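You operate a simulated robot arm through the tools that you are given. There is no shell and no other tool.

The job below is to be done with a simulated robot arm. You get a single attempt, and the scene is never put back.

## Task
Unplug both leads from the stage box and park the plugs.
Fine: press each tab before you pull its plug. Stand each plug in the plug rest, next to the plug of its own colour.
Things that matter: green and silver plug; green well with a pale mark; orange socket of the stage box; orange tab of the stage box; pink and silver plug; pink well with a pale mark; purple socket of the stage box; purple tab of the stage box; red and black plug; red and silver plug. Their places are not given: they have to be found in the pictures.

Only the result counts: the job must be done as asked and must still hold three seconds after the hand-in. Knocking over, shifting, dropping, spilling or breaking anything else fails it.

## Robot
A 6-joint arm with a two-finger parallel gripper, fixed in place. Base frame: the origin is at the foot of the arm, x ahead of it, y to its left, z up; the work surface is at about z = 0.75. Lengths are in m, angles in degrees, forces in N, time in s.
With the tool pointing down near the work surface it reaches from about 0.26 to 0.68 m from the base axis. Its first joint turns from -66.0 to 66.0 degrees. Payload 2.9 kg.
Tool frame: the origin (TCP) lies between the finger pads and is the grasp point; the fingertips stand 0.03 m ahead of it; z points along the fingers, y is the line along which they close. Largest opening 0.11 m; finger width 0.02, thickness 0.01; the body of the gripper, 0.048 by 0.112 m, starts 0.055 m behind the TCP.
Orientation is told as [roll, pitch, yaw] about the base's x, y, z axes, in that order, counted from this pose: with the fingers straight down and closing along the base's y, the tool's x points along the base's -x, its y along +y and its z along -z.

## Interface
- The arm moves only by the tool jog_arm. Its argument "increments" is one flat list of numbers, 7 for each row, row after row: the gripper command, from -1 (fully open) to 1 (shut), values between in proportion, then the shift along the tool's x, y, z in units of 100 mm (1.0 is 100 mm), then the turn, a rotation vector about the tool's x, y, z in units of 120 degrees (1.0 is 120 degrees). In form: [jaw, tx, ty, tz, ax, ay, az, jaw, tx, ty, tz, ax, ay, az, ...]. A call has 1 to 20 rows; each row is the pose to reach, as a shift and turn from the pose commanded when the call began, along the tool's axes at that moment. A call with a number of a shift or a turn outside -1 to 1 is refused whole. Each row takes 0.2 s and may step no farther than 0.05 m and 8.6 degrees from the row before; otherwise, or with a gripper value out of range, the whole call is refused. Where a pose cannot be reached the arm comes as near as it can. A force on the tool above 40 N (or 10 N above the force at the start of the call, whichever is more), or a blocked arm, ends the call early, and 0.2 s more pass. The fingers move at their own pace (about 0.108 m/s each) and stop on an object; they squeeze with about 34 N. The grip force told is the motor's: it shows also when the fingers shut on nothing. Time passes only in rows, and 0.2 s behind the last, so rows that repeat a pose let the fingers close. The reply holds the time, the measured pose of the TCP, the force on the tool along the base axes, the opening and the grip force, in the units named above and with some noise, with the torque about the TCP (base axes, N m) and any sound that the robot's microphone picked up.
- Cameras (640 x 400 px; columns grow to the right, rows downward): "scene" is fixed at [0.0732, 0.4229, 1.3965]; the picture's right is [-0.83, -0.56, 0.00], its down [-0.25, 0.38, -0.89] and it looks along [0.50, -0.74, -0.46] (base axes); focal length 319 px, centre (320, 200). "wrist" rides on the gripper at [0.072, 0.017, -0.103] in the tool frame; the picture's right is [-0.23, 0.97, 0.00], its down [-0.76, -0.18, -0.62] and it looks along [-0.61, -0.14, 0.78] (tool axes); focal length 222 px, centre (320, 200).
- snapshot(camera): a new picture of that camera. The clock stands still meanwhile.
- probe_pixels(camera, pixels): for up to 12 pixels [column, row] of the newest picture of that camera ("zoom" is the newest enlarged one), the place [x, y, z] in the base frame of the surface seen there, good to about 0.003 m. The clock stands still meanwhile.
- inspect(camera, box): a new picture of the part [left, top, right, bottom] of that camera's present view, enlarged. The clock stands still meanwhile.
- close_job(): hands the job in; it is judged then, once.

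Open the gripper and draw the arm clear of the work before you hand the job in, unless the task says otherwise.

The tools are called after "Call:" as name(argument=value, ...) on one line, values as JSON. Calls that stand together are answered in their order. jog_arm: Moves the arm, as the interface text tells. Its arguments: {"type":"object","properties":{"increments":{"type":"array","items":{"type":"number"}}},"required":["increments"]} The other tools are called the same way: snapshot (camera) takes a picture; probe_pixels (camera, pixels) gives the place of the surface under pixels of a picture; inspect (camera, box) takes an enlarged picture of a part of a camera's view; close_job () hands the job in.

At the start:

```text
time: 0.0
eef_pos: [0.4485, -0.0988, 1.1393]
tcp_rot: [0.0, 0.1, 0.0]
ft_force: [0.3, 0.4, -0.6]
wrist_torque: [0.01, 0.02, -0.01]
width: 0.1101
gripper_force: 0.2
```

scene: 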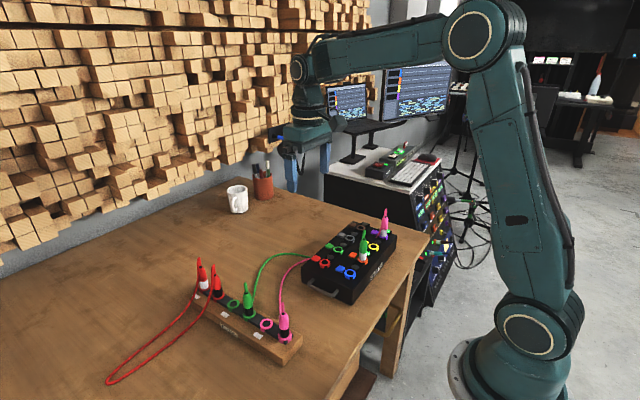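
wrist: 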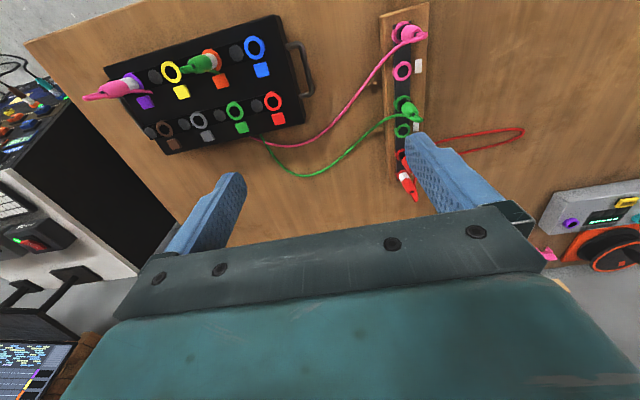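

I start by looking closer at the stage box and the plug rest, in the scene and wrist views.

Call:
inspect(camera="scene", box=[290, 200, 410, 310])

Call:
inspect(camera="scene", box=[180, 250, 310, 370])

Call:
inspect(camera="wrist", box=[80, 0, 320, 160])

Call:
inspect(camera="wrist", box=[340, 0, 540, 220])

```text
3.64 times, centred on (350, 255) of scene
```

zoom: 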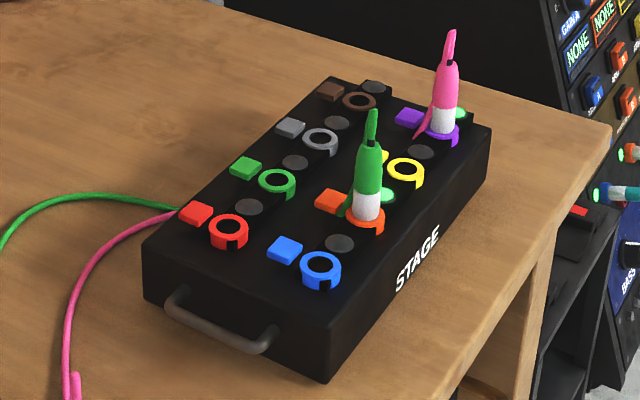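

```text
3.33 times, centred on (245, 310) of scene
```

zoom: 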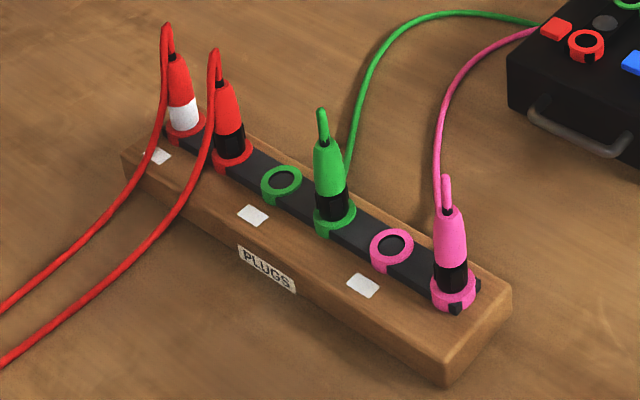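

```text
2.50 times, centred on (200, 80) of wrist
```

zoom: 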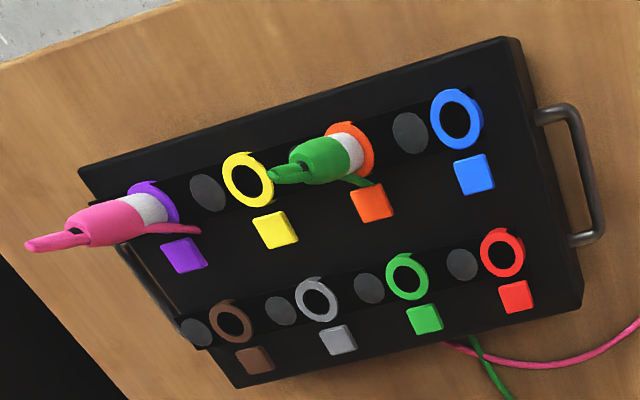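

```text
1.82 times, centred on (440, 110) of wrist
```

zoom: 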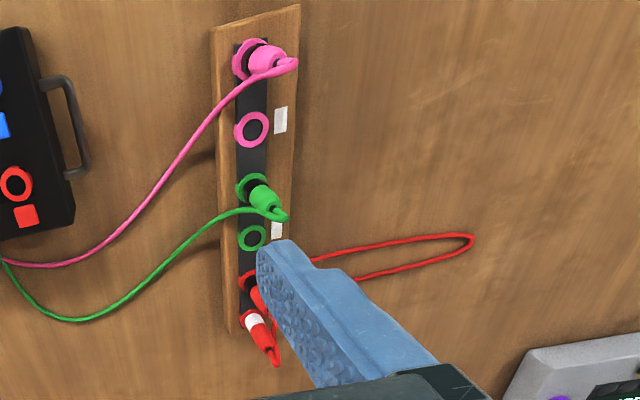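

The green/silver plug stands in the orange socket (scene about 363,245) and the pink/silver plug in the purple socket (384,222). I zoom in tightly to probe their places and look at keys and notches.

Call:
inspect(camera="scene", box=[340, 203, 400, 270])

```text
5.97 times, centred on (370, 236) of scene
```

zoom: 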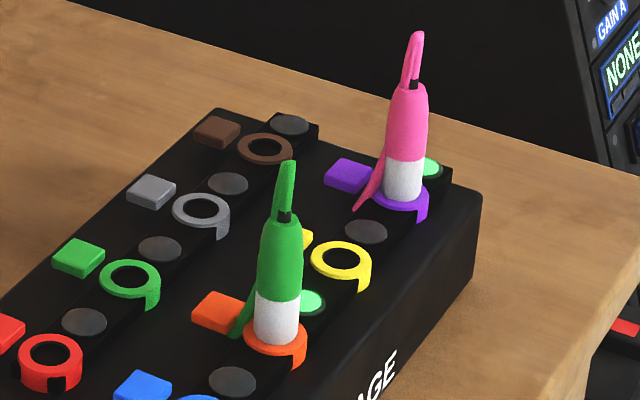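

I probe the tabs, plugs, rings and the box top in this zoomed picture.

Call:
probe_pixels(camera="zoom", pixels=[[218, 310], [277, 318], [280, 250], [285, 215], [300, 345], [287, 170], [348, 174], [403, 180], [407, 120], [410, 82], [418, 40], [395, 203]])

Call:
probe_pixels(camera="zoom", pixels=[[195, 310], [242, 313], [225, 296], [210, 328], [327, 172], [370, 175], [350, 162], [345, 190], [340, 262], [265, 150], [201, 210], [130, 279]])

```text
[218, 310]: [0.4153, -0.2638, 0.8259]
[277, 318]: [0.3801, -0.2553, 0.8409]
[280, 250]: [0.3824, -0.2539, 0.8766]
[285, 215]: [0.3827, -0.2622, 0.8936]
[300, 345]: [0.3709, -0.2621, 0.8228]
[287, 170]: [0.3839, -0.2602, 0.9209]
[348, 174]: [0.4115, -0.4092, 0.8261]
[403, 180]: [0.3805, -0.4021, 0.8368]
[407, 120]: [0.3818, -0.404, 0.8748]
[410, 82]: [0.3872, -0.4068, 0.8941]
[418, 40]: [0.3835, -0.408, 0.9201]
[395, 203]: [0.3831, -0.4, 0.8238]
```

```text
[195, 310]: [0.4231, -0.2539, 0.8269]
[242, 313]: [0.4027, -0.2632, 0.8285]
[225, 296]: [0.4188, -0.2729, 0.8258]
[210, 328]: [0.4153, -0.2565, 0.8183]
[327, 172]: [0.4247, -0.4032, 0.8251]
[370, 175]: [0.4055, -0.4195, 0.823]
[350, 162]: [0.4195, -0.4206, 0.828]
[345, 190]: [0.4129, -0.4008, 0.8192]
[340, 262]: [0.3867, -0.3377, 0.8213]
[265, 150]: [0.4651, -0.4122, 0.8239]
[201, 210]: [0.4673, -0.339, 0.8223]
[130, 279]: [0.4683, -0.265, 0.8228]
```

The sockets sit around x 0.387, y −0.265 (orange) and −0.412 (purple), with tabs about 0.028 m farther in x. Now I zoom on the plug rest to find the wells and any notch.

Call:
inspect(camera="scene", box=[235, 275, 307, 370])

Call:
inspect(camera="scene", box=[225, 280, 305, 345])

```text
4.21 times, centred on (271, 322) of scene
```

zoom: 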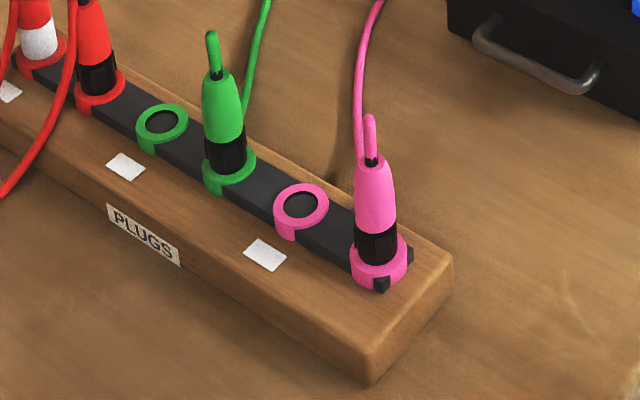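

```text
6.15 times, centred on (265, 312) of scene
```

zoom: 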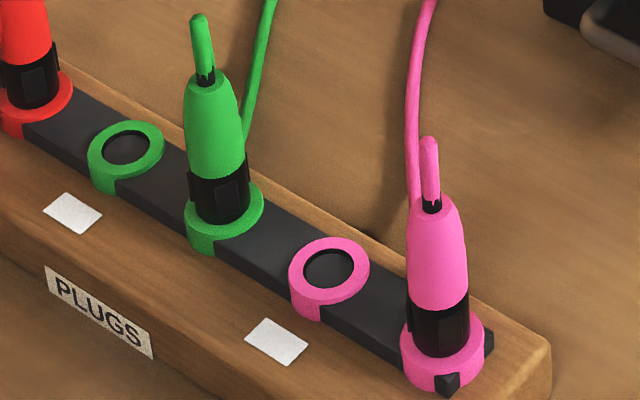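

I probe the wells, the neighbouring plugs and the rest's top in this newest zoom.

Call:
probe_pixels(camera="zoom", pixels=[[126, 147], [98, 155], [155, 140], [120, 165], [329, 269], [298, 275], [360, 262], [326, 298], [133, 128], [335, 245], [73, 212], [275, 341]])

Call:
probe_pixels(camera="zoom", pixels=[[218, 200], [213, 125], [208, 80], [197, 20], [440, 325], [435, 250], [430, 205], [428, 140], [33, 85], [230, 240], [440, 375], [265, 240]])

```text
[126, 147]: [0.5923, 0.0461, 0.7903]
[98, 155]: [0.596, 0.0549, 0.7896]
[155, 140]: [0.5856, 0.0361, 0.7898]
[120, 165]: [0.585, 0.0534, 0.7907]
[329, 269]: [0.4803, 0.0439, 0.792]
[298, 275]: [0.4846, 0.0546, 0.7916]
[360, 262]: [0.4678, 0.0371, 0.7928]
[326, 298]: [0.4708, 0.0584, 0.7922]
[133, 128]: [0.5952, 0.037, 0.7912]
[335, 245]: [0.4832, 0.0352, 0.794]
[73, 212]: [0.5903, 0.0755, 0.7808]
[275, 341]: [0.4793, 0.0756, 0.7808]
```

```text
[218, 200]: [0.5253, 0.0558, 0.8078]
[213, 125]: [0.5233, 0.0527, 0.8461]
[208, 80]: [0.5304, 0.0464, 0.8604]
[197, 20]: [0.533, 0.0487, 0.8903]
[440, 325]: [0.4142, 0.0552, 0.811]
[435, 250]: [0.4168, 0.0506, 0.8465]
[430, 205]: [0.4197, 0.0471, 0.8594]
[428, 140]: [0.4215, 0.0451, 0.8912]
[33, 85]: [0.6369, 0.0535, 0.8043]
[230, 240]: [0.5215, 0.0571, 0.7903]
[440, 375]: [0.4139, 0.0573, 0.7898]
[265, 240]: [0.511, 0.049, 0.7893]
```

The wells lie in a row along x: green empty well near (0.590, 0.046), pink empty well near (0.479, 0.046), with rings at z 0.79. I move part-way toward the orange tab with the fingers shutting, staying high.

Call:
jog_arm(increments=[1, 0.08, -0.25, 0.1, 0, 0, 0, 1, 0.15, -0.5, 0.25, 0, 0, 0, 1, 0.23, -0.75, 0.4, 0, 0, 0, 1, 0.305, -1.0, 0.5, 0, 0, 0, 1, 0.305, -1.0, 0.5, 0, 0, 0])

Call:
snapshot(camera="wrist")

Call:
snapshot(camera="scene")

```text
time: 1.2
eef_pos: [0.4177, -0.199, 1.0897]
tcp_rot: [0.0, 0.0, 0.0]
ft_force: [0.0, 0.2, 0.1]
wrist_torque: [-0.03, -0.02, 0.03]
width: 0.0
gripper_force: 33.5
```

```text
taken
```

wrist: 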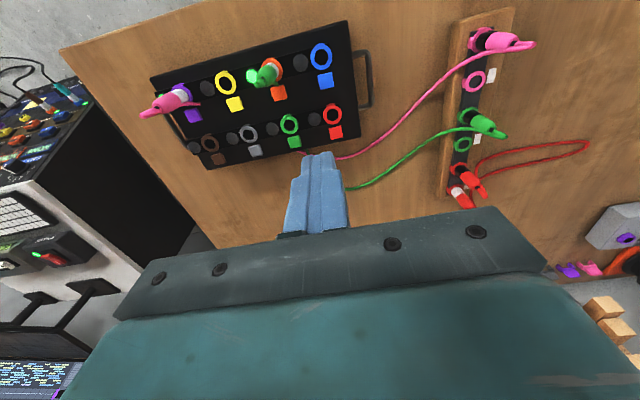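

```text
taken
```

scene: 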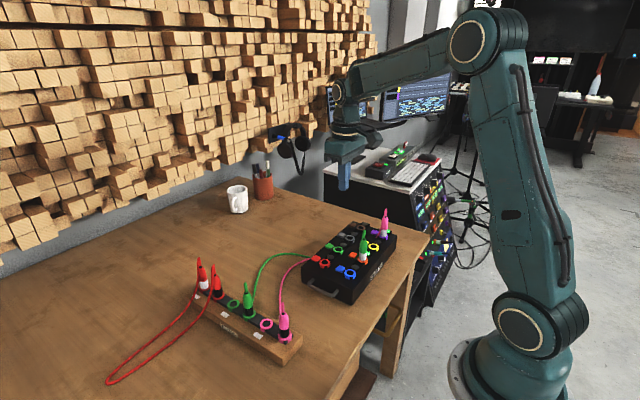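

The fingers are shut and the arm tracks well. I zoom the wrist view on the stage box (150–360, 20–170) for a second reading of tabs and sockets.

Call:
inspect(camera="wrist", box=[145, 30, 355, 165])

```text
2.96 times, centred on (250, 98) of wrist
```

zoom: 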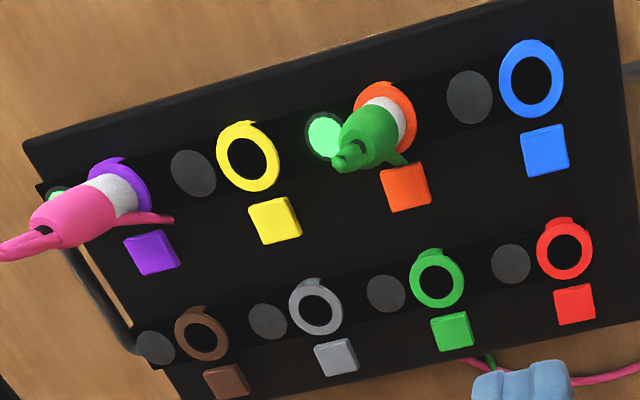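

I probe tab centres, socket holes, the box top and the short strips beside the plugs.

Call:
probe_pixels(camera="zoom", pixels=[[405, 187], [152, 253], [247, 164], [532, 84], [565, 255], [201, 337], [436, 281], [316, 311], [340, 240], [400, 158], [160, 217], [470, 97]])

Call:
probe_pixels(camera="zoom", pixels=[[385, 172], [425, 165], [390, 205], [428, 203], [128, 238], [165, 232], [140, 272], [178, 265], [404, 115], [370, 135], [120, 190], [75, 215]])

```text
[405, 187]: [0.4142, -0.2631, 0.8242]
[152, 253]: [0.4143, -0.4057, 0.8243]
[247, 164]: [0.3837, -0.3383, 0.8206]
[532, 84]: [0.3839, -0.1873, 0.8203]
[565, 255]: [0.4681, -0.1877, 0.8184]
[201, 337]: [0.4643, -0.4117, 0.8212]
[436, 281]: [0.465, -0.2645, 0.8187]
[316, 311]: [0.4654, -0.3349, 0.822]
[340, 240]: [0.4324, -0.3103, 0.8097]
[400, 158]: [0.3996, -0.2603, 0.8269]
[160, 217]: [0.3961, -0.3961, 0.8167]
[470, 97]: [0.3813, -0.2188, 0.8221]
```

```text
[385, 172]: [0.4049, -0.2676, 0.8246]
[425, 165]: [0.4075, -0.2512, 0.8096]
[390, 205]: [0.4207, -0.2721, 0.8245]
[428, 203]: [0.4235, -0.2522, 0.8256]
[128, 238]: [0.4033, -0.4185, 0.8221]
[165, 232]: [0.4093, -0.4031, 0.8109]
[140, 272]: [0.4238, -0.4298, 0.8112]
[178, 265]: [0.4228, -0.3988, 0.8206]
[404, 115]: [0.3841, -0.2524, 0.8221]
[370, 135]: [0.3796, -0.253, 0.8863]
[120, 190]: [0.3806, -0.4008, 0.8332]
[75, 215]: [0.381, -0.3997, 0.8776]
```

Orange tab centre is about (0.414, −0.263) with its top at z 0.8245, box top 0.81. I move above it, then check the pose.

Call:
jog_arm(increments=[1, 0.01, -0.2, 0.25, 0, 0, 0, 1, 0.015, -0.4, 0.5, 0, 0, 0, 1, 0.015, -0.55, 0.75, 0, 0, 0, 1, 0.015, -0.64, 1.0, 0, 0, 0, 1, 0.015, -0.64, 1.0, 0, 0, 0])

Call:
jog_arm(increments=[1, 0, 0, 0.25, 0, 0, 0, 1, 0, 0, 0.5, 0, 0, 0, 1, 0, 0, 0.75, 0, 0, 0, 1, 0, 0, 1.0, 0, 0, 0, 1, 0, 0, 1.0, 0, 0, 0])

Call:
snapshot(camera="wrist")

Call:
inspect(camera="scene", box=[310, 160, 420, 280])

```text
time: 2.4
eef_pos: [0.4165, -0.2626, 0.9892]
tcp_rot: [0.0, 0.0, 0.0]
ft_force: [-0.7, 0.1, -0.6]
wrist_torque: [-0.02, -0.02, 0.03]
width: 0.0001
gripper_force: 34.7
```

```text
time: 3.6
eef_pos: [0.4166, -0.2619, 0.8884]
tcp_rot: [0.0, -0.1, 0.0]
ft_force: [0.1, 0.7, 0.3]
wrist_torque: [0.02, 0.01, 0.01]
width: 0.0
gripper_force: 33.6
```

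```text
taken
```

wrist: 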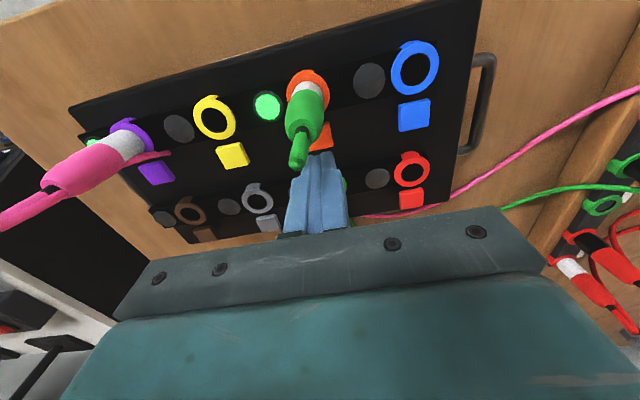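

```text
3.33 times, centred on (365, 220) of scene
```

zoom: 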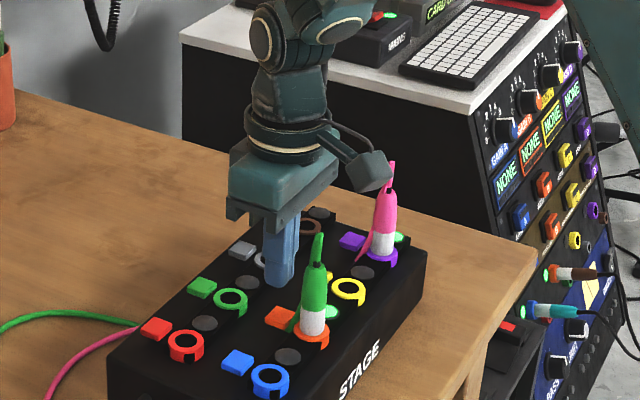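

The closed fingertips (wrist about 320,160) are over the orange tab, beside the green plug. I descend with small steps to touch and press it, watching force and sound.

Call:
jog_arm(increments=[1, 0, 0, 0.15, 0, 0, 0, 1, 0, 0, 0.28, 0, 0, 0, 1, 0, 0, 0.32, 0, 0, 0, 1, 0, 0, 0.34, 0, 0, 0, 1, 0, 0, 0.36, 0, 0, 0, 1, 0, 0, 0.36, 0, 0, 0])

Call:
inspect(camera="scene", box=[310, 190, 410, 280])

```text
time: 5.0
eef_pos: [0.416, -0.2632, 0.8541]
tcp_rot: [0.0, 0.0, 0.0]
ft_force: [-0.3, -1.2, 1.4]
wrist_torque: [-0.03, 0.03, -0.01]
width: 0.0001
gripper_force: 34.6
```

```text
4.44 times, centred on (360, 235) of scene
```

zoom: 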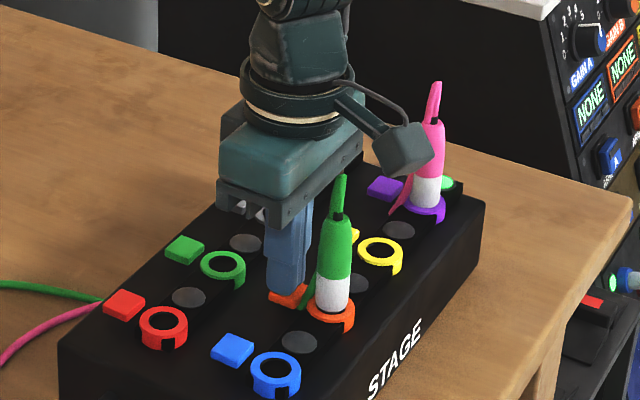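

The indicator beside the green plug (zoom 358,283) now looks grey rather than green, with slight contact force. I press a bit farther to be sure of the tab's full stroke.

Call:
jog_arm(increments=[1, 0, 0, 0.01, 0, 0, 0, 1, 0, 0, 0.02, 0, 0, 0, 1, 0, 0, 0.03, 0, 0, 0, 1, 0, 0, 0.04, 0, 0, 0, 1, 0, 0, 0.04, 0, 0, 0])

Call:
inspect(camera="scene", box=[330, 210, 400, 270])

```text
time: 6.2
eef_pos: [0.4171, -0.2617, 0.8497]
tcp_rot: [0.0, -0.1, -0.1]
ft_force: [-2.8, 0.5, 17.0]
wrist_torque: [0.05, 0.11, 0.0]
width: 0.0
gripper_force: 34.2
```

```text
6.67 times, centred on (365, 240) of scene
```

zoom: 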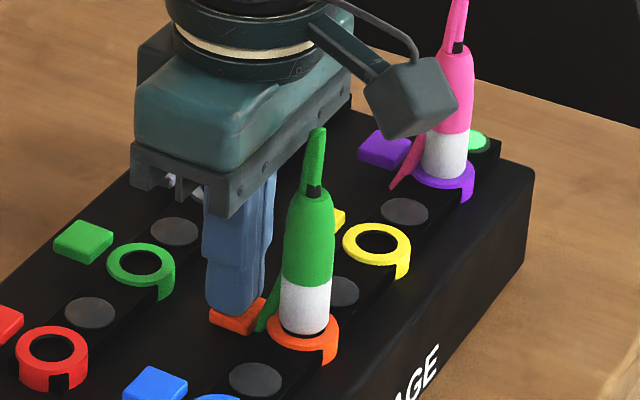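

The indicator is off and the plug has lifted slightly (dark gap at its base, zoom 303,330), with 17 N on the tab. I lift straight up and check that it stays unlocked.

Call:
jog_arm(increments=[1, 0, 0, -0.1, 0, 0, 0, 1, 0, 0, -0.4, 0, 0, 0, 1, 0, 0, -0.8, 0, 0, 0, 1, 0, 0, -1.0, 0, 0, 0])

Call:
inspect(camera="scene", box=[330, 210, 400, 270])

Call:
snapshot(camera="wrist")

```text
time: 7.2
eef_pos: [0.4171, -0.2633, 0.9493]
tcp_rot: [0.0, 0.0, 0.0]
ft_force: [0.3, -1.1, 0.5]
wrist_torque: [-0.02, -0.04, -0.02]
width: 0.0
gripper_force: 33.9
```

```text
6.67 times, centred on (365, 240) of scene
```

zoom: 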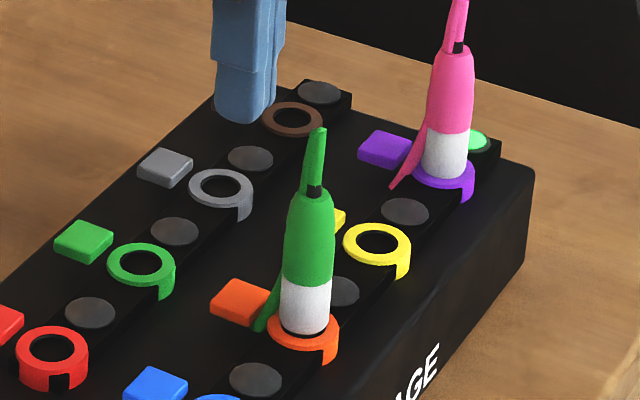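

```text
taken
```

wrist: 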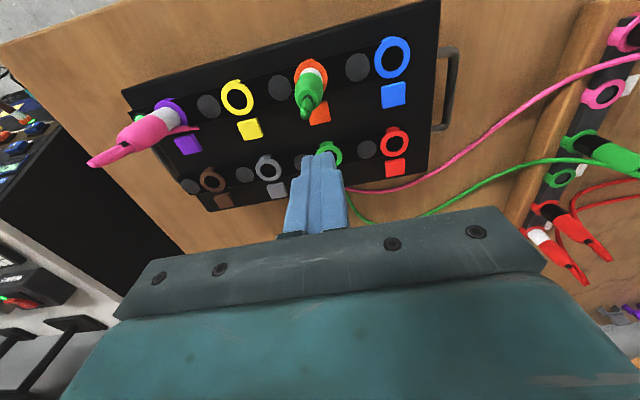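

The orange latch stays released (lamp grey) and the green plug is slightly raised. I probe the plug's outline to centre my grasp.

Call:
probe_pixels(camera="zoom", pixels=[[305, 305], [308, 250], [312, 205], [315, 180], [318, 140], [286, 250], [331, 250], [303, 330], [265, 318], [300, 345], [281, 305], [330, 305]])

```text
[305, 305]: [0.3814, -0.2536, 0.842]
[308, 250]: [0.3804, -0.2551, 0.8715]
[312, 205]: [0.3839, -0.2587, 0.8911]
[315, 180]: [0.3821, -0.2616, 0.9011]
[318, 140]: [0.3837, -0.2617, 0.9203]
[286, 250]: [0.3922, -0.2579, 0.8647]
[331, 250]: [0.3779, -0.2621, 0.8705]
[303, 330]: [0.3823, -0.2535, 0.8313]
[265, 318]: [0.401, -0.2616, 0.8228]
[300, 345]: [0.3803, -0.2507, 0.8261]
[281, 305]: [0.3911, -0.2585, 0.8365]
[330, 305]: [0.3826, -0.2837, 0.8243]
```

Plug axis is about (0.385, −0.264). I open partly to about 0.066 m, shift over the plug with the fingers on either side in y, and come down to z 0.878.

Call:
jog_arm(increments=[-0.2, 0, 0, -0.15, 0, 0, 0, -0.2, 0, 0, -0.15, 0, 0, 0, -0.2, 0.16, -0.01, -0.15, 0, 0, 0, -0.2, 0.32, -0.01, -0.15, 0, 0, 0, -0.2, 0.32, -0.01, -0.15, 0, 0, 0, -0.2, 0.32, -0.01, 0.1, 0, 0, 0, -0.2, 0.32, -0.01, 0.35, 0, 0, 0, -0.2, 0.32, -0.01, 0.55, 0, 0, 0, -0.2, 0.32, -0.01, 0.71, 0, 0, 0, -0.2, 0.32, -0.01, 0.71, 0, 0, 0])

Call:
snapshot(camera="wrist")

Call:
inspect(camera="scene", box=[320, 190, 410, 270])

```text
time: 9.4
eef_pos: [0.3848, -0.263, 0.8786]
tcp_rot: [-0.1, 0.1, 0.0]
ft_force: [-0.1, 0.3, 0.3]
wrist_torque: [-0.01, 0.0, 0.0]
width: 0.066
gripper_force: 0.1
```

```text
taken
```

wrist: 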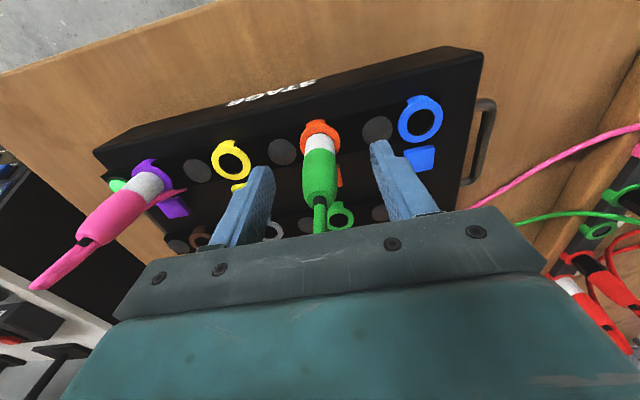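

```text
5.00 times, centred on (365, 230) of scene
```

zoom: 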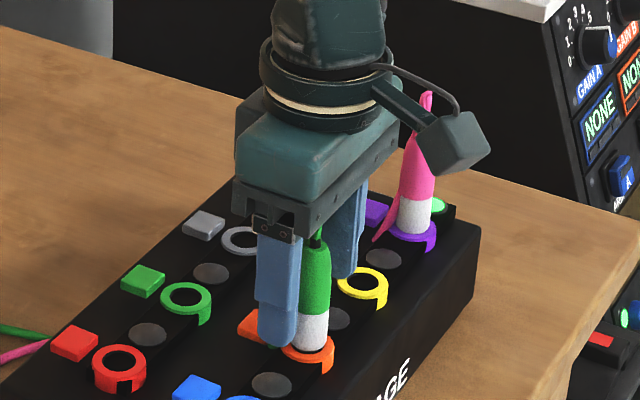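

The fingers straddle the green plug, roughly centred. I close on it and hold.

Call:
jog_arm(increments=[0.4, 0, 0, 0, 0, 0, 0, 1, 0, 0, 0, 0, 0, 0, 1, 0, 0, 0, 0, 0, 0, 1, 0, 0, 0, 0, 0, 0])

Call:
inspect(camera="wrist", box=[200, 90, 450, 250])

```text
time: 10.4
eef_pos: [0.384, -0.2625, 0.8792]
tcp_rot: [-0.1, 0.0, 0.0]
ft_force: [-0.2, 2.4, 0.2]
wrist_torque: [0.03, 0.0, 0.0]
width: 0.0202
gripper_force: 34.1
```

```text
2.50 times, centred on (325, 170) of wrist
```

zoom: 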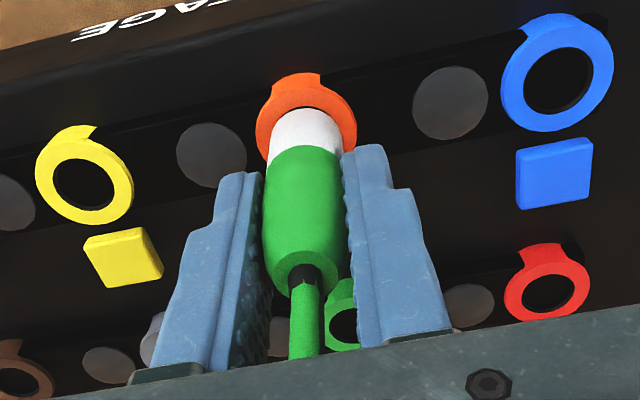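

Gripped at width 0.0202 with only 2.4 N sideways. I pull straight up in small steps.

Call:
jog_arm(increments=[1, 0, 0, -0.03, 0, 0, 0, 1, 0, 0, -0.08, 0, 0, 0, 1, 0, 0, -0.15, 0, 0, 0, 1, 0, 0, -0.25, 0, 0, 0, 1, 0, 0, -0.4, 0, 0, 0, 1, 0, 0, -0.6, 0, 0, 0, 1, 0, 0, -0.6, 0, 0, 0])

Call:
snapshot(camera="wrist")

Call:
inspect(camera="scene", box=[310, 150, 430, 270])

```text
time: 12.0
eef_pos: [0.3843, -0.263, 0.9389]
tcp_rot: [-0.1, 0.0, 0.0]
ft_force: [-0.2, 0.3, -0.1]
wrist_torque: [-0.01, 0.0, 0.02]
width: 0.0206
gripper_force: 34.1
```

```text
taken
```

wrist: 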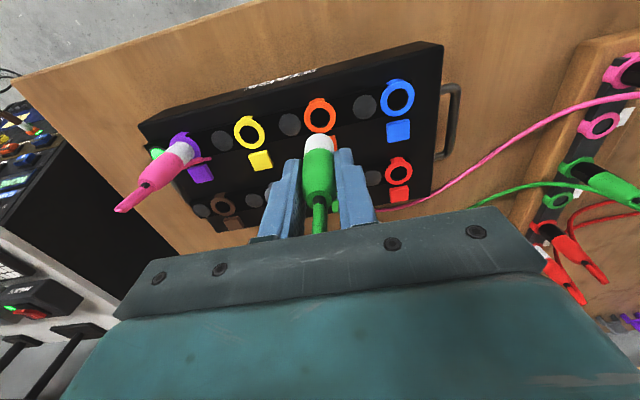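

```text
3.33 times, centred on (370, 210) of scene
```

zoom: 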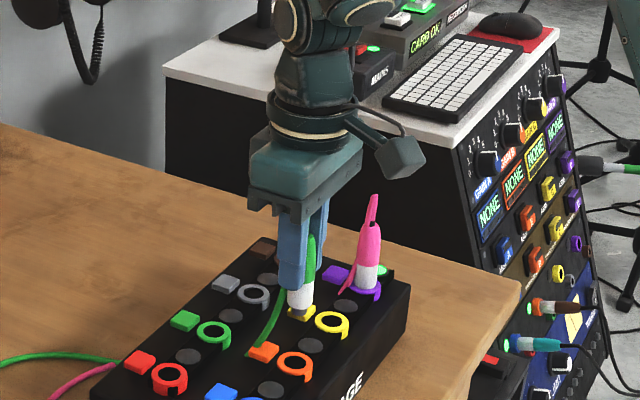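

The green plug is out and held; orange socket is empty. I raise it further and then look at the plug's lower end in detail.

Call:
jog_arm(increments=[1, 0, 0, -0.3, 0, 0, 0, 1, 0, 0, -0.6, 0, 0, 0, 1, 0, 0, -0.8, 0, 0, 0, 1, 0, 0, -0.8, 0, 0, 0])

Call:
inspect(camera="scene", box=[330, 170, 400, 260])

Call:
snapshot(camera="scene")

```text
time: 13.0
eef_pos: [0.3848, -0.2645, 1.0188]
tcp_rot: [0.0, 0.0, 0.0]
ft_force: [0.4, 0.0, -0.5]
wrist_torque: [-0.02, 0.01, -0.02]
width: 0.0201
gripper_force: 34.0
```

```text
4.44 times, centred on (365, 215) of scene
```

zoom: 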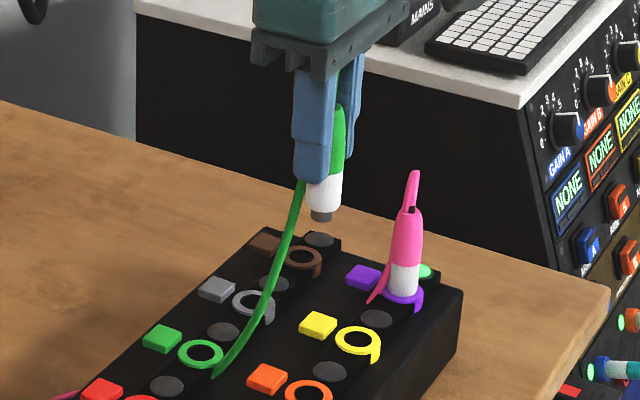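

```text
taken
```

scene: 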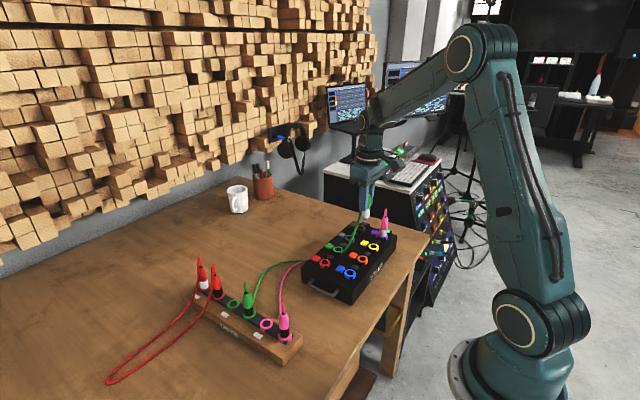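

Both leads are clear; the plug's silver collar ends in a short grey pin (zoom 320,215). I probe it to get its length and lateral offset.

Call:
inspect(camera="scene", box=[350, 180, 380, 225])

```text
8.89 times, centred on (365, 202) of scene
```

zoom: 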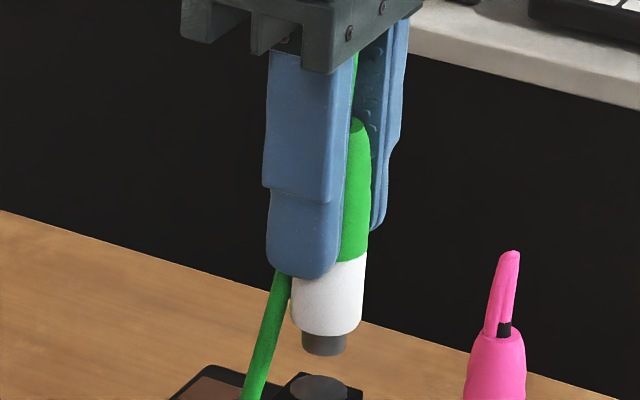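

Call:
probe_pixels(camera="zoom", pixels=[[328, 300], [328, 328], [328, 265], [325, 340], [325, 353], [305, 345], [345, 343], [305, 270], [360, 240], [363, 300], [293, 310], [355, 130]])

```text
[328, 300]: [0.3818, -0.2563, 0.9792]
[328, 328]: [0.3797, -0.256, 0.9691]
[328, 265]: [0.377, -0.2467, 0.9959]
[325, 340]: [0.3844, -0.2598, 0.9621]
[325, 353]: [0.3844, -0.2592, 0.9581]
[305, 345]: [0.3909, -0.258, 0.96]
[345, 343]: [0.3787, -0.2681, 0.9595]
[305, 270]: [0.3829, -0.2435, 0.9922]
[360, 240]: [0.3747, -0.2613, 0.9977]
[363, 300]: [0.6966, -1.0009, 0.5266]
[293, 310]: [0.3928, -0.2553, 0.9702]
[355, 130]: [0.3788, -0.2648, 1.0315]
```

The pin ends about 0.062 m below the TCP and the collar about 0.052 m below; the plug axis is within 1–2 mm of the TCP. I carry it at this height toward the green well in a few legs.

Call:
jog_arm(increments=[1, -0.12, 0.2, 0, 0, 0, 0, 1, -0.32, 0.49, 0, 0, 0, 0, 1, -0.51, 0.78, 0, 0, 0, 0])

Call:
jog_arm(increments=[1, -0.17, 0.26, 0, 0, 0, 0, 1, -0.34, 0.52, 0, 0, 0, 0, 1, -0.51, 0.78, 0, 0, 0, 0])

Call:
jog_arm(increments=[1, -0.17, 0.26, 0, 0, 0, 0, 1, -0.34, 0.52, 0, 0, 0, 0, 1, -0.51, 0.78, 0, 0, 0, 0, 1, -0.51, 0.78, 0, 0, 0, 0])

Call:
snapshot(camera="wrist")

Call:
snapshot(camera="scene")

```text
time: 13.8
eef_pos: [0.4388, -0.1848, 1.017]
tcp_rot: [0.0, 0.0, 0.0]
ft_force: [-0.3, -0.1, 0.1]
wrist_torque: [0.0, 0.01, 0.03]
width: 0.0202
gripper_force: 34.0
```

```text
time: 14.6
eef_pos: [0.4873, -0.1078, 1.0197]
tcp_rot: [0.0, 0.0, 0.0]
ft_force: [0.3, -0.2, -0.3]
wrist_torque: [-0.01, 0.0, 0.01]
width: 0.0204
gripper_force: 34.0
```

```text
time: 15.6
eef_pos: [0.5369, -0.029, 1.0182]
tcp_rot: [0.0, 0.0, 0.0]
ft_force: [-0.4, -0.1, -0.2]
wrist_torque: [-0.03, 0.02, -0.01]
width: 0.0206
gripper_force: 33.9
```

```text
taken
```

wrist: 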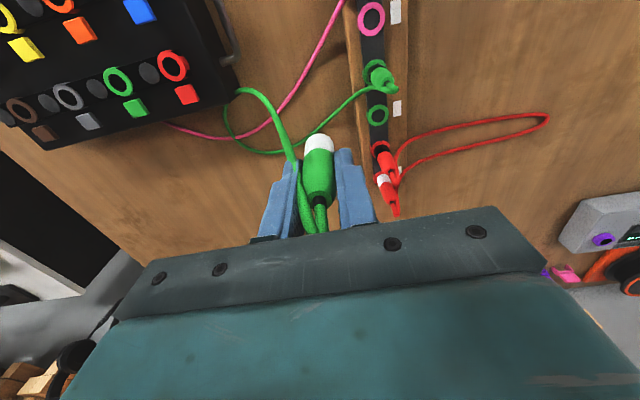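

```text
taken
```

scene: 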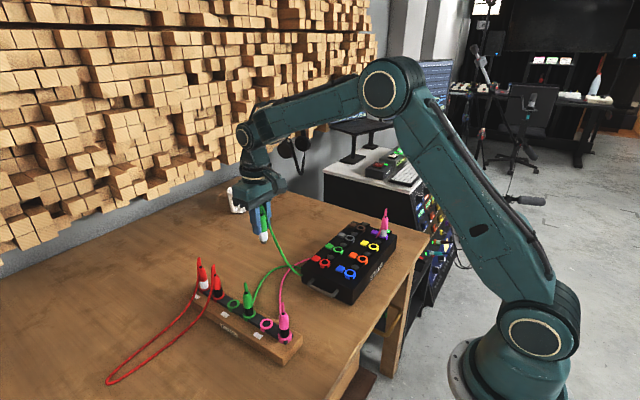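

The plug is held and the green well (wrist about 377,115) is ahead. I zoom the wrist view on the rest to measure both wells from this nearer angle.

Call:
inspect(camera="wrist", box=[330, 0, 430, 200])

```text
2.00 times, centred on (380, 100) of wrist
```

zoom: 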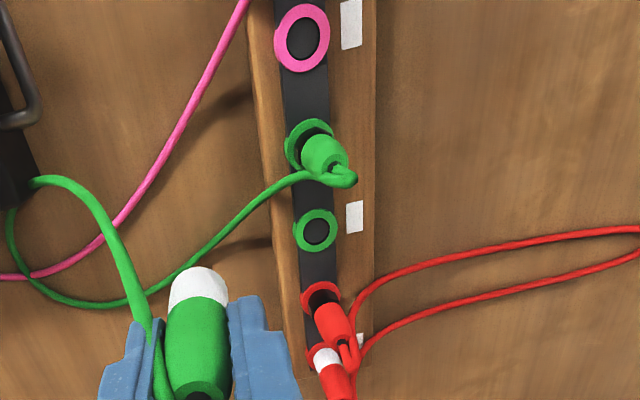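

I probe the green and pink well rings (centre and rim points).

Call:
probe_pixels(camera="zoom", pixels=[[315, 231], [297, 231], [333, 229], [314, 213], [316, 248], [302, 38], [279, 38], [326, 37], [301, 9], [302, 67], [323, 155], [355, 216]])

```text
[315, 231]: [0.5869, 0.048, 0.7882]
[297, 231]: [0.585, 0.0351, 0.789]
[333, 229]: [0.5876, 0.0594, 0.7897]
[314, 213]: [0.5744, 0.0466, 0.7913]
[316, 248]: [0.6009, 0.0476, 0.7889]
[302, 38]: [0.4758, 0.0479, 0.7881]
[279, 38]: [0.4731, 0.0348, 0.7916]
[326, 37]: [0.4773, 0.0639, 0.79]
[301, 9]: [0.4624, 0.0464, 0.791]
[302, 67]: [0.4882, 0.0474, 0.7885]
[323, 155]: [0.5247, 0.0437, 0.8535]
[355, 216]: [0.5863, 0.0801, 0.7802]
```

Green well centre is about (0.588, 0.047) by both views. Before descending I check where the existing green cable runs next to it.

Call:
probe_pixels(camera="zoom", pixels=[[350, 181], [318, 175], [300, 176], [280, 187], [260, 202], [240, 218], [220, 237], [200, 255], [140, 300], [60, 298], [110, 240], [60, 180]])

```text
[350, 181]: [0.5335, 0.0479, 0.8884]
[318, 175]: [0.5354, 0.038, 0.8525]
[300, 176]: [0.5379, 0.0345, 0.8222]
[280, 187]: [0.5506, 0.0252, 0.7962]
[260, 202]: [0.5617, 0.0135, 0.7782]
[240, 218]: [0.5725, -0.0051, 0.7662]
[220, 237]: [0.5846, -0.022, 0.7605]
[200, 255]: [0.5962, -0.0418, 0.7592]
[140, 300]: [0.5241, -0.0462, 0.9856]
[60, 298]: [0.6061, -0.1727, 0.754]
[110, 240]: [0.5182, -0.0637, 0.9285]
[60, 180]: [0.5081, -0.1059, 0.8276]
```

The old cable drops low (z < 0.80) near the well, so it is out of the way. I move above the well and lower to TCP z 0.90, leaving the pin about 0.045 m above the ring.

Call:
jog_arm(increments=[1, -0.17, 0.25, 0, 0, 0, 0, 1, -0.34, 0.5, 0, 0, 0, 0, 1, -0.516, 0.76, 0, 0, 0, 0, 1, -0.516, 0.76, 0.3, 0, 0, 0, 1, -0.516, 0.76, 0.6, 0, 0, 0, 1, -0.516, 0.76, 0.9, 0, 0, 0, 1, -0.516, 0.76, 1.0, 0, 0, 0, 1, -0.516, 0.76, 1.0, 0, 0, 0])

Call:
snapshot(camera="wrist")

Call:
inspect(camera="scene", box=[190, 220, 300, 330])

```text
time: 17.4
eef_pos: [0.5893, 0.0471, 0.9175]
tcp_rot: [0.0, -0.1, -0.1]
ft_force: [-1.0, -0.2, -0.1]
wrist_torque: [0.0, 0.03, 0.01]
width: 0.0203
gripper_force: 33.7
```

```text
taken
```

wrist: 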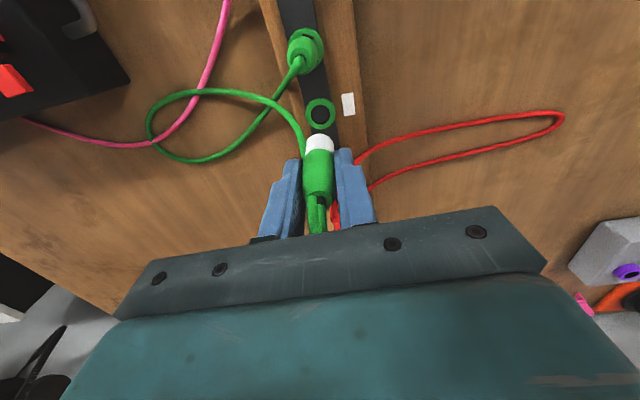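

```text
3.64 times, centred on (245, 275) of scene
```

zoom: 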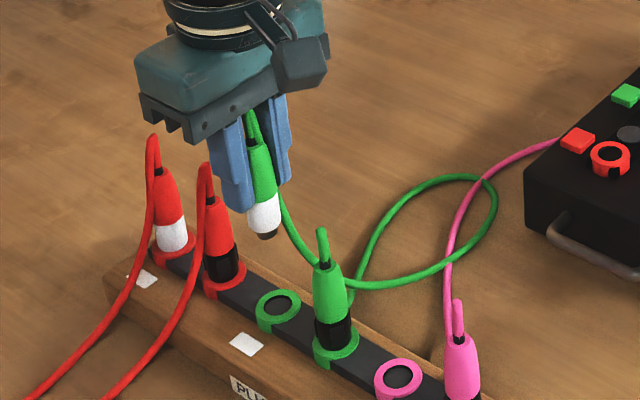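

The plug hangs above the green well. I zoom in tighter in the scene view to compare plug axis and well centre with the same camera.

Call:
inspect(camera="scene", box=[240, 255, 300, 320])

```text
6.15 times, centred on (270, 288) of scene
```

zoom: 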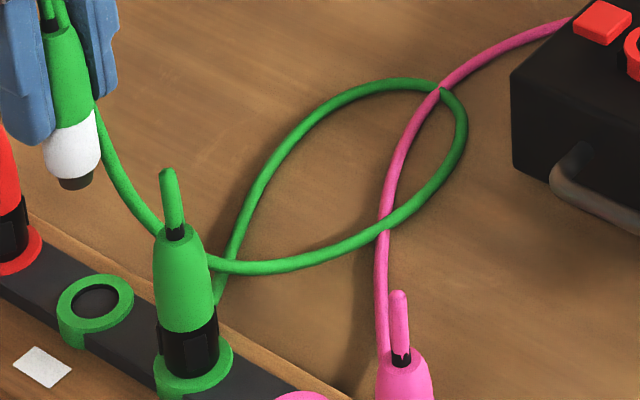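

Call:
probe_pixels(camera="zoom", pixels=[[72, 140], [70, 165], [75, 184], [72, 187], [50, 155], [96, 145], [96, 301], [62, 305], [130, 297], [100, 278], [92, 322], [187, 345]])

```text
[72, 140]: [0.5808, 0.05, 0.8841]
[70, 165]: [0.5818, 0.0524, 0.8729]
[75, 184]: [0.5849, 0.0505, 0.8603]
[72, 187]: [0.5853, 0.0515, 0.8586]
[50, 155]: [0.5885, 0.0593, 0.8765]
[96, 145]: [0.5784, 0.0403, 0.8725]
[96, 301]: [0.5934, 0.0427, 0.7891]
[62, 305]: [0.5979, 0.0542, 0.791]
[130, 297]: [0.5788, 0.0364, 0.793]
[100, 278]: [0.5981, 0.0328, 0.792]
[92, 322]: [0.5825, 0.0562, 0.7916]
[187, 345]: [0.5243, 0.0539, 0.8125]
```

The plug axis projects to about (95.6, 299) at ring height, and the ring centre is at (95.5, 301): aligned within about 1 mm. I descend, slowing near the ring.

Call:
jog_arm(increments=[1, 0, 0, 0.2, 0, 0, 0, 1, 0, 0, 0.4, 0, 0, 0, 1, 0, 0, 0.56, 0, 0, 0, 1, 0, 0, 0.6, 0, 0, 0, 1, 0, 0, 0.63, 0, 0, 0, 1, 0, 0, 0.66, 0, 0, 0, 1, 0, 0, 0.69, 0, 0, 0, 1, 0, 0, 0.69, 0, 0, 0])

Call:
inspect(camera="scene", box=[210, 255, 280, 320])

```text
time: 19.2
eef_pos: [0.59, 0.0454, 0.8493]
tcp_rot: [0.1, 0.1, 0.0]
ft_force: [-0.2, -0.1, -0.8]
wrist_torque: [0.03, 0.0, 0.0]
width: 0.0202
gripper_force: 34.2
```

```text
6.15 times, centred on (245, 288) of scene
```

zoom: 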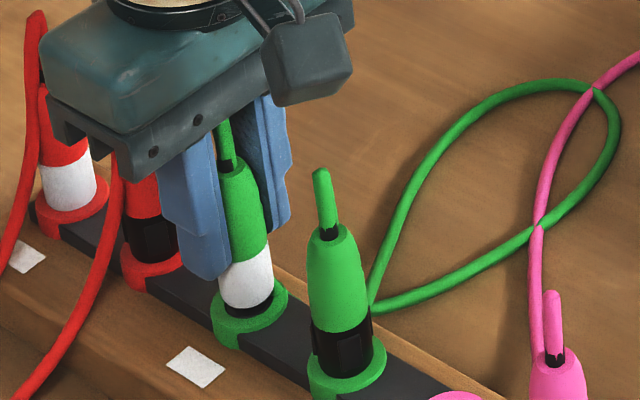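

The pin is entering the well with no resistance. I keep lowering in small steps until the collar meets the ring.

Call:
jog_arm(increments=[1, 0, 0, 0.03, 0, 0, 0, 1, 0, 0, 0.05, 0, 0, 0, 1, 0, 0, 0.065, 0, 0, 0, 1, 0, 0, 0.065, 0, 0, 0])

Call:
inspect(camera="scene", box=[210, 255, 280, 320])

```text
time: 20.2
eef_pos: [0.59, 0.0467, 0.8432]
tcp_rot: [0.0, 0.0, 0.0]
ft_force: [-3.6, 0.1, 9.0]
wrist_torque: [-0.02, 0.21, 0.03]
width: 0.0202
gripper_force: 34.2
```

```text
6.15 times, centred on (245, 288) of scene
```

zoom: 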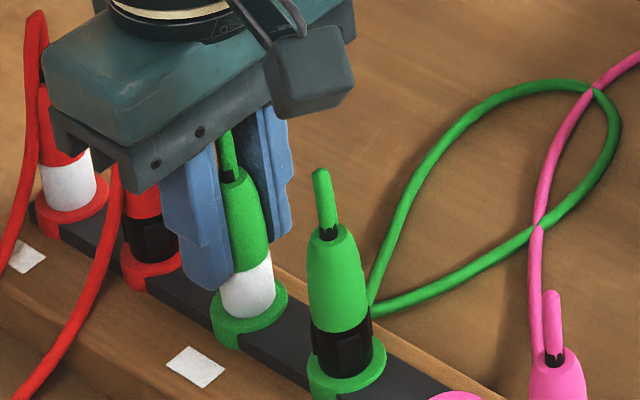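

Contact at TCP z 0.843 with 9 N up and −3.6 N in x, which matches collar-on-ring. I ease 1 mm toward −x to relieve the side load and see whether it settles lower.

Call:
jog_arm(increments=[1, 0.01, 0, 0, 0, 0, 0, 1, 0.01, 0, 0.01, 0, 0, 0, 1, 0.01, 0, 0.01, 0, 0, 0])

Call:
inspect(camera="scene", box=[225, 275, 275, 320])

```text
time: 21.0
eef_pos: [0.5893, 0.0452, 0.8453]
tcp_rot: [0.0, -0.2, 0.0]
ft_force: [1.5, -0.2, 18.6]
wrist_torque: [-0.03, 0.06, 0.01]
width: 0.0201
gripper_force: 34.2
```

```text
8.89 times, centred on (250, 298) of scene
```

zoom: 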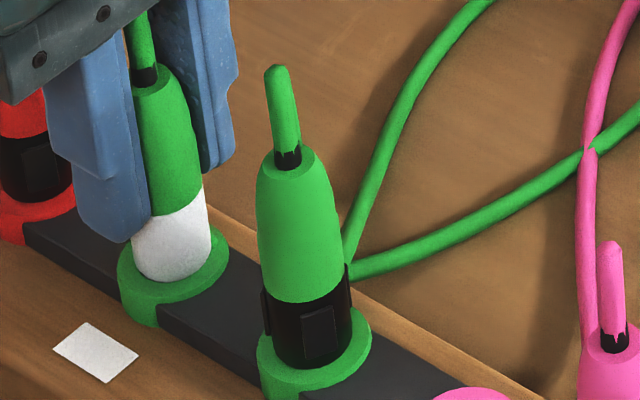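

The collar sits on the ring (zoom 175,275) just as the neighbour does, with a firm 18.6 N seat. I ease the push, open modestly and check that the plug stands.

Call:
jog_arm(increments=[1, 0, 0, -0.015, 0, 0, 0, 0.5, 0, 0, -0.015, 0, 0, 0, 0.2, 0, 0, -0.015, 0, 0, 0, 0, 0, 0, -0.015, 0, 0, 0, 0, 0, 0, -0.015, 0, 0, 0])

Call:
inspect(camera="scene", box=[215, 260, 275, 320])

Call:
inspect(camera="wrist", box=[230, 50, 410, 250])

```text
time: 22.2
eef_pos: [0.5889, 0.0477, 0.8438]
tcp_rot: [0.0, 0.0, 0.0]
ft_force: [-0.7, 1.1, 0.0]
wrist_torque: [-0.01, -0.04, 0.04]
width: 0.055
gripper_force: 0.0
```

```text
6.67 times, centred on (245, 290) of scene
```

zoom: 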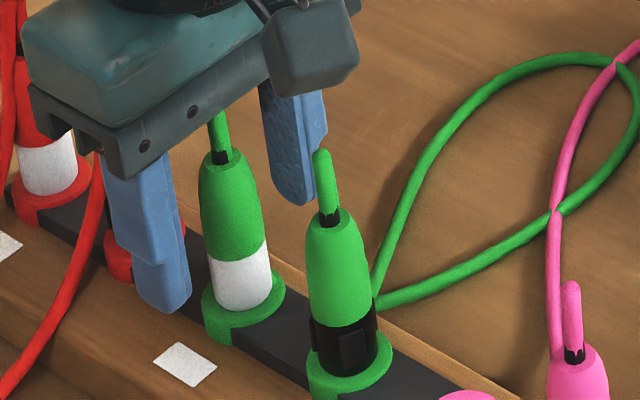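

```text
2.00 times, centred on (320, 150) of wrist
```

zoom: 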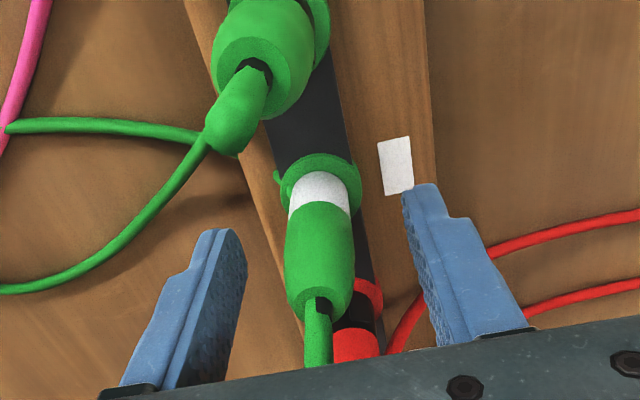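

The green/silver plug stands upright in its well with the fingers clear on both sides. I raise the gripper straight up and check that nothing follows.

Call:
jog_arm(increments=[0, 0, 0, -0.1, 0, 0, 0, 0, 0, 0, -0.25, 0, 0, 0, 0, 0, 0, -0.45, 0, 0, 0, 0, 0, 0, -0.7, 0, 0, 0, 0, 0, 0, -1.0, 0, 0, 0, 0, 0, 0, -1.0, 0, 0, 0])

Call:
inspect(camera="scene", box=[190, 220, 300, 340])

Call:
snapshot(camera="wrist")

```text
time: 23.6
eef_pos: [0.5888, 0.045, 0.9433]
tcp_rot: [-0.2, 0.0, 0.0]
ft_force: [0.6, -0.1, 0.1]
wrist_torque: [0.02, 0.0, -0.02]
width: 0.0549
gripper_force: 0.1
```

```text
3.33 times, centred on (245, 280) of scene
```

zoom: 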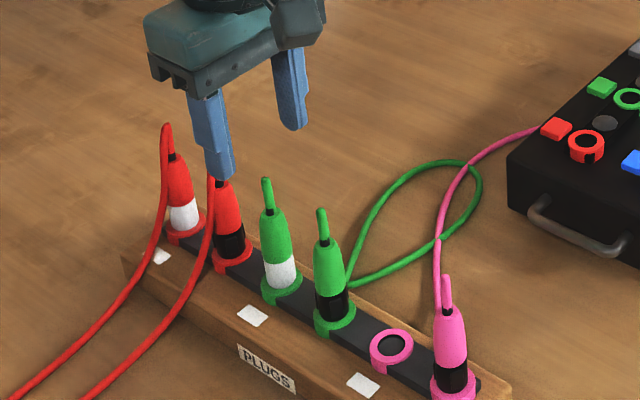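

```text
taken
```

wrist: 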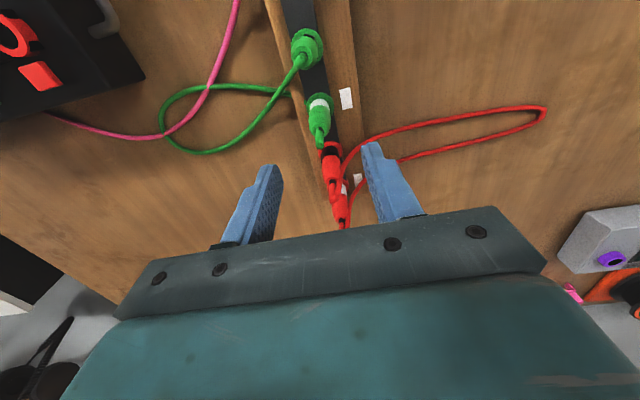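

The green plug is parked and undisturbed. I rise, shut the fingers, and travel back toward the purple tab in several legs.

Call:
jog_arm(increments=[0, 0, 0, -0.4, 0, 0, 0, 1, 0, 0, -0.77, 0, 0, 0, 1, 0.17, -0.45, -0.77, 0, 0, 0, 1, 0.348, -0.912, -0.77, 0, 0, 0])

Call:
jog_arm(increments=[1, 0.116, -0.304, 0, 0, 0, 0, 1, 0.232, -0.608, 0, 0, 0, 0, 1, 0.348, -0.912, 0, 0, 0, 0])

Call:
jog_arm(increments=[1, 0.116, -0.304, 0, 0, 0, 0, 1, 0.232, -0.608, 0, 0, 0, 0, 1, 0.348, -0.912, 0, 0, 0, 0])

Call:
jog_arm(increments=[1, 0.116, -0.304, 0, 0, 0, 0, 1, 0.232, -0.608, 0, 0, 0, 0, 1, 0.348, -0.912, 0, 0, 0, 0, 1, 0.348, -0.912, 0, 0, 0, 0])

Call:
snapshot(camera="wrist")

```text
time: 24.6
eef_pos: [0.5529, -0.0434, 1.0216]
tcp_rot: [0.0, 0.0, 0.1]
ft_force: [-0.2, 0.2, 0.0]
wrist_torque: [0.02, -0.03, -0.02]
width: 0.0
gripper_force: 34.4
```

```text
time: 25.4
eef_pos: [0.5189, -0.1346, 1.021]
tcp_rot: [0.1, 0.0, 0.0]
ft_force: [0.7, -0.1, 0.1]
wrist_torque: [0.02, 0.02, 0.04]
width: 0.0002
gripper_force: 33.9
```

```text
time: 26.2
eef_pos: [0.4839, -0.2274, 1.0217]
tcp_rot: [0.1, 0.0, 0.0]
ft_force: [-0.3, 0.8, -1.0]
wrist_torque: [0.0, 0.01, -0.01]
width: 0.0003
gripper_force: 34.3
```

```text
time: 27.2
eef_pos: [0.4499, -0.3194, 1.0211]
tcp_rot: [0.0, 0.0, 0.0]
ft_force: [0.4, -1.1, 0.2]
wrist_torque: [0.0, 0.0, 0.02]
width: 0.0001
gripper_force: 34.0
```

```text
taken
```

wrist: 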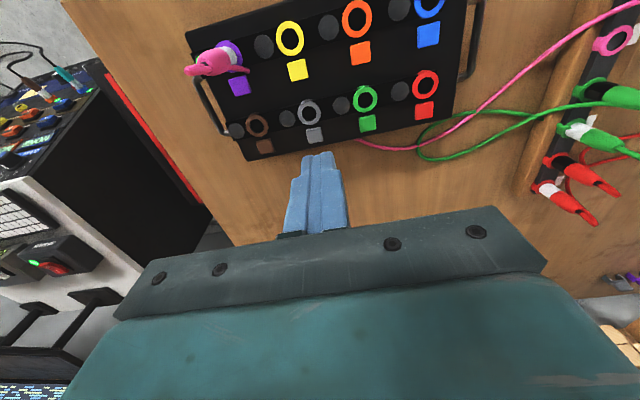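

The purple tab (wrist about 239,85) and pink plug are in view. I zoom and probe the tab, sockets and plug once more from here.

Call:
inspect(camera="wrist", box=[170, 10, 310, 110])

Call:
probe_pixels(camera="wrist", pixels=[[239, 85], [232, 80], [247, 78], [232, 92], [247, 90], [298, 69], [361, 53], [289, 38], [356, 20]])

```text
4.00 times, centred on (240, 60) of wrist
```

zoom: 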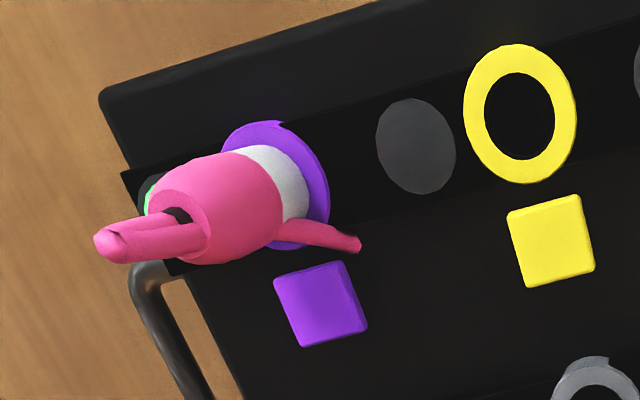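

```text
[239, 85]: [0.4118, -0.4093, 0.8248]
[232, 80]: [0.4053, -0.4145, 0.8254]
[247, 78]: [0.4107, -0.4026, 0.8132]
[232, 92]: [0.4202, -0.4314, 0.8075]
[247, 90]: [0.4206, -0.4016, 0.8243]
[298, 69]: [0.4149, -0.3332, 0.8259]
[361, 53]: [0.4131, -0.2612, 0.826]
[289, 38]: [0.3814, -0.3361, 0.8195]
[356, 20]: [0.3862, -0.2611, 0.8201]
```

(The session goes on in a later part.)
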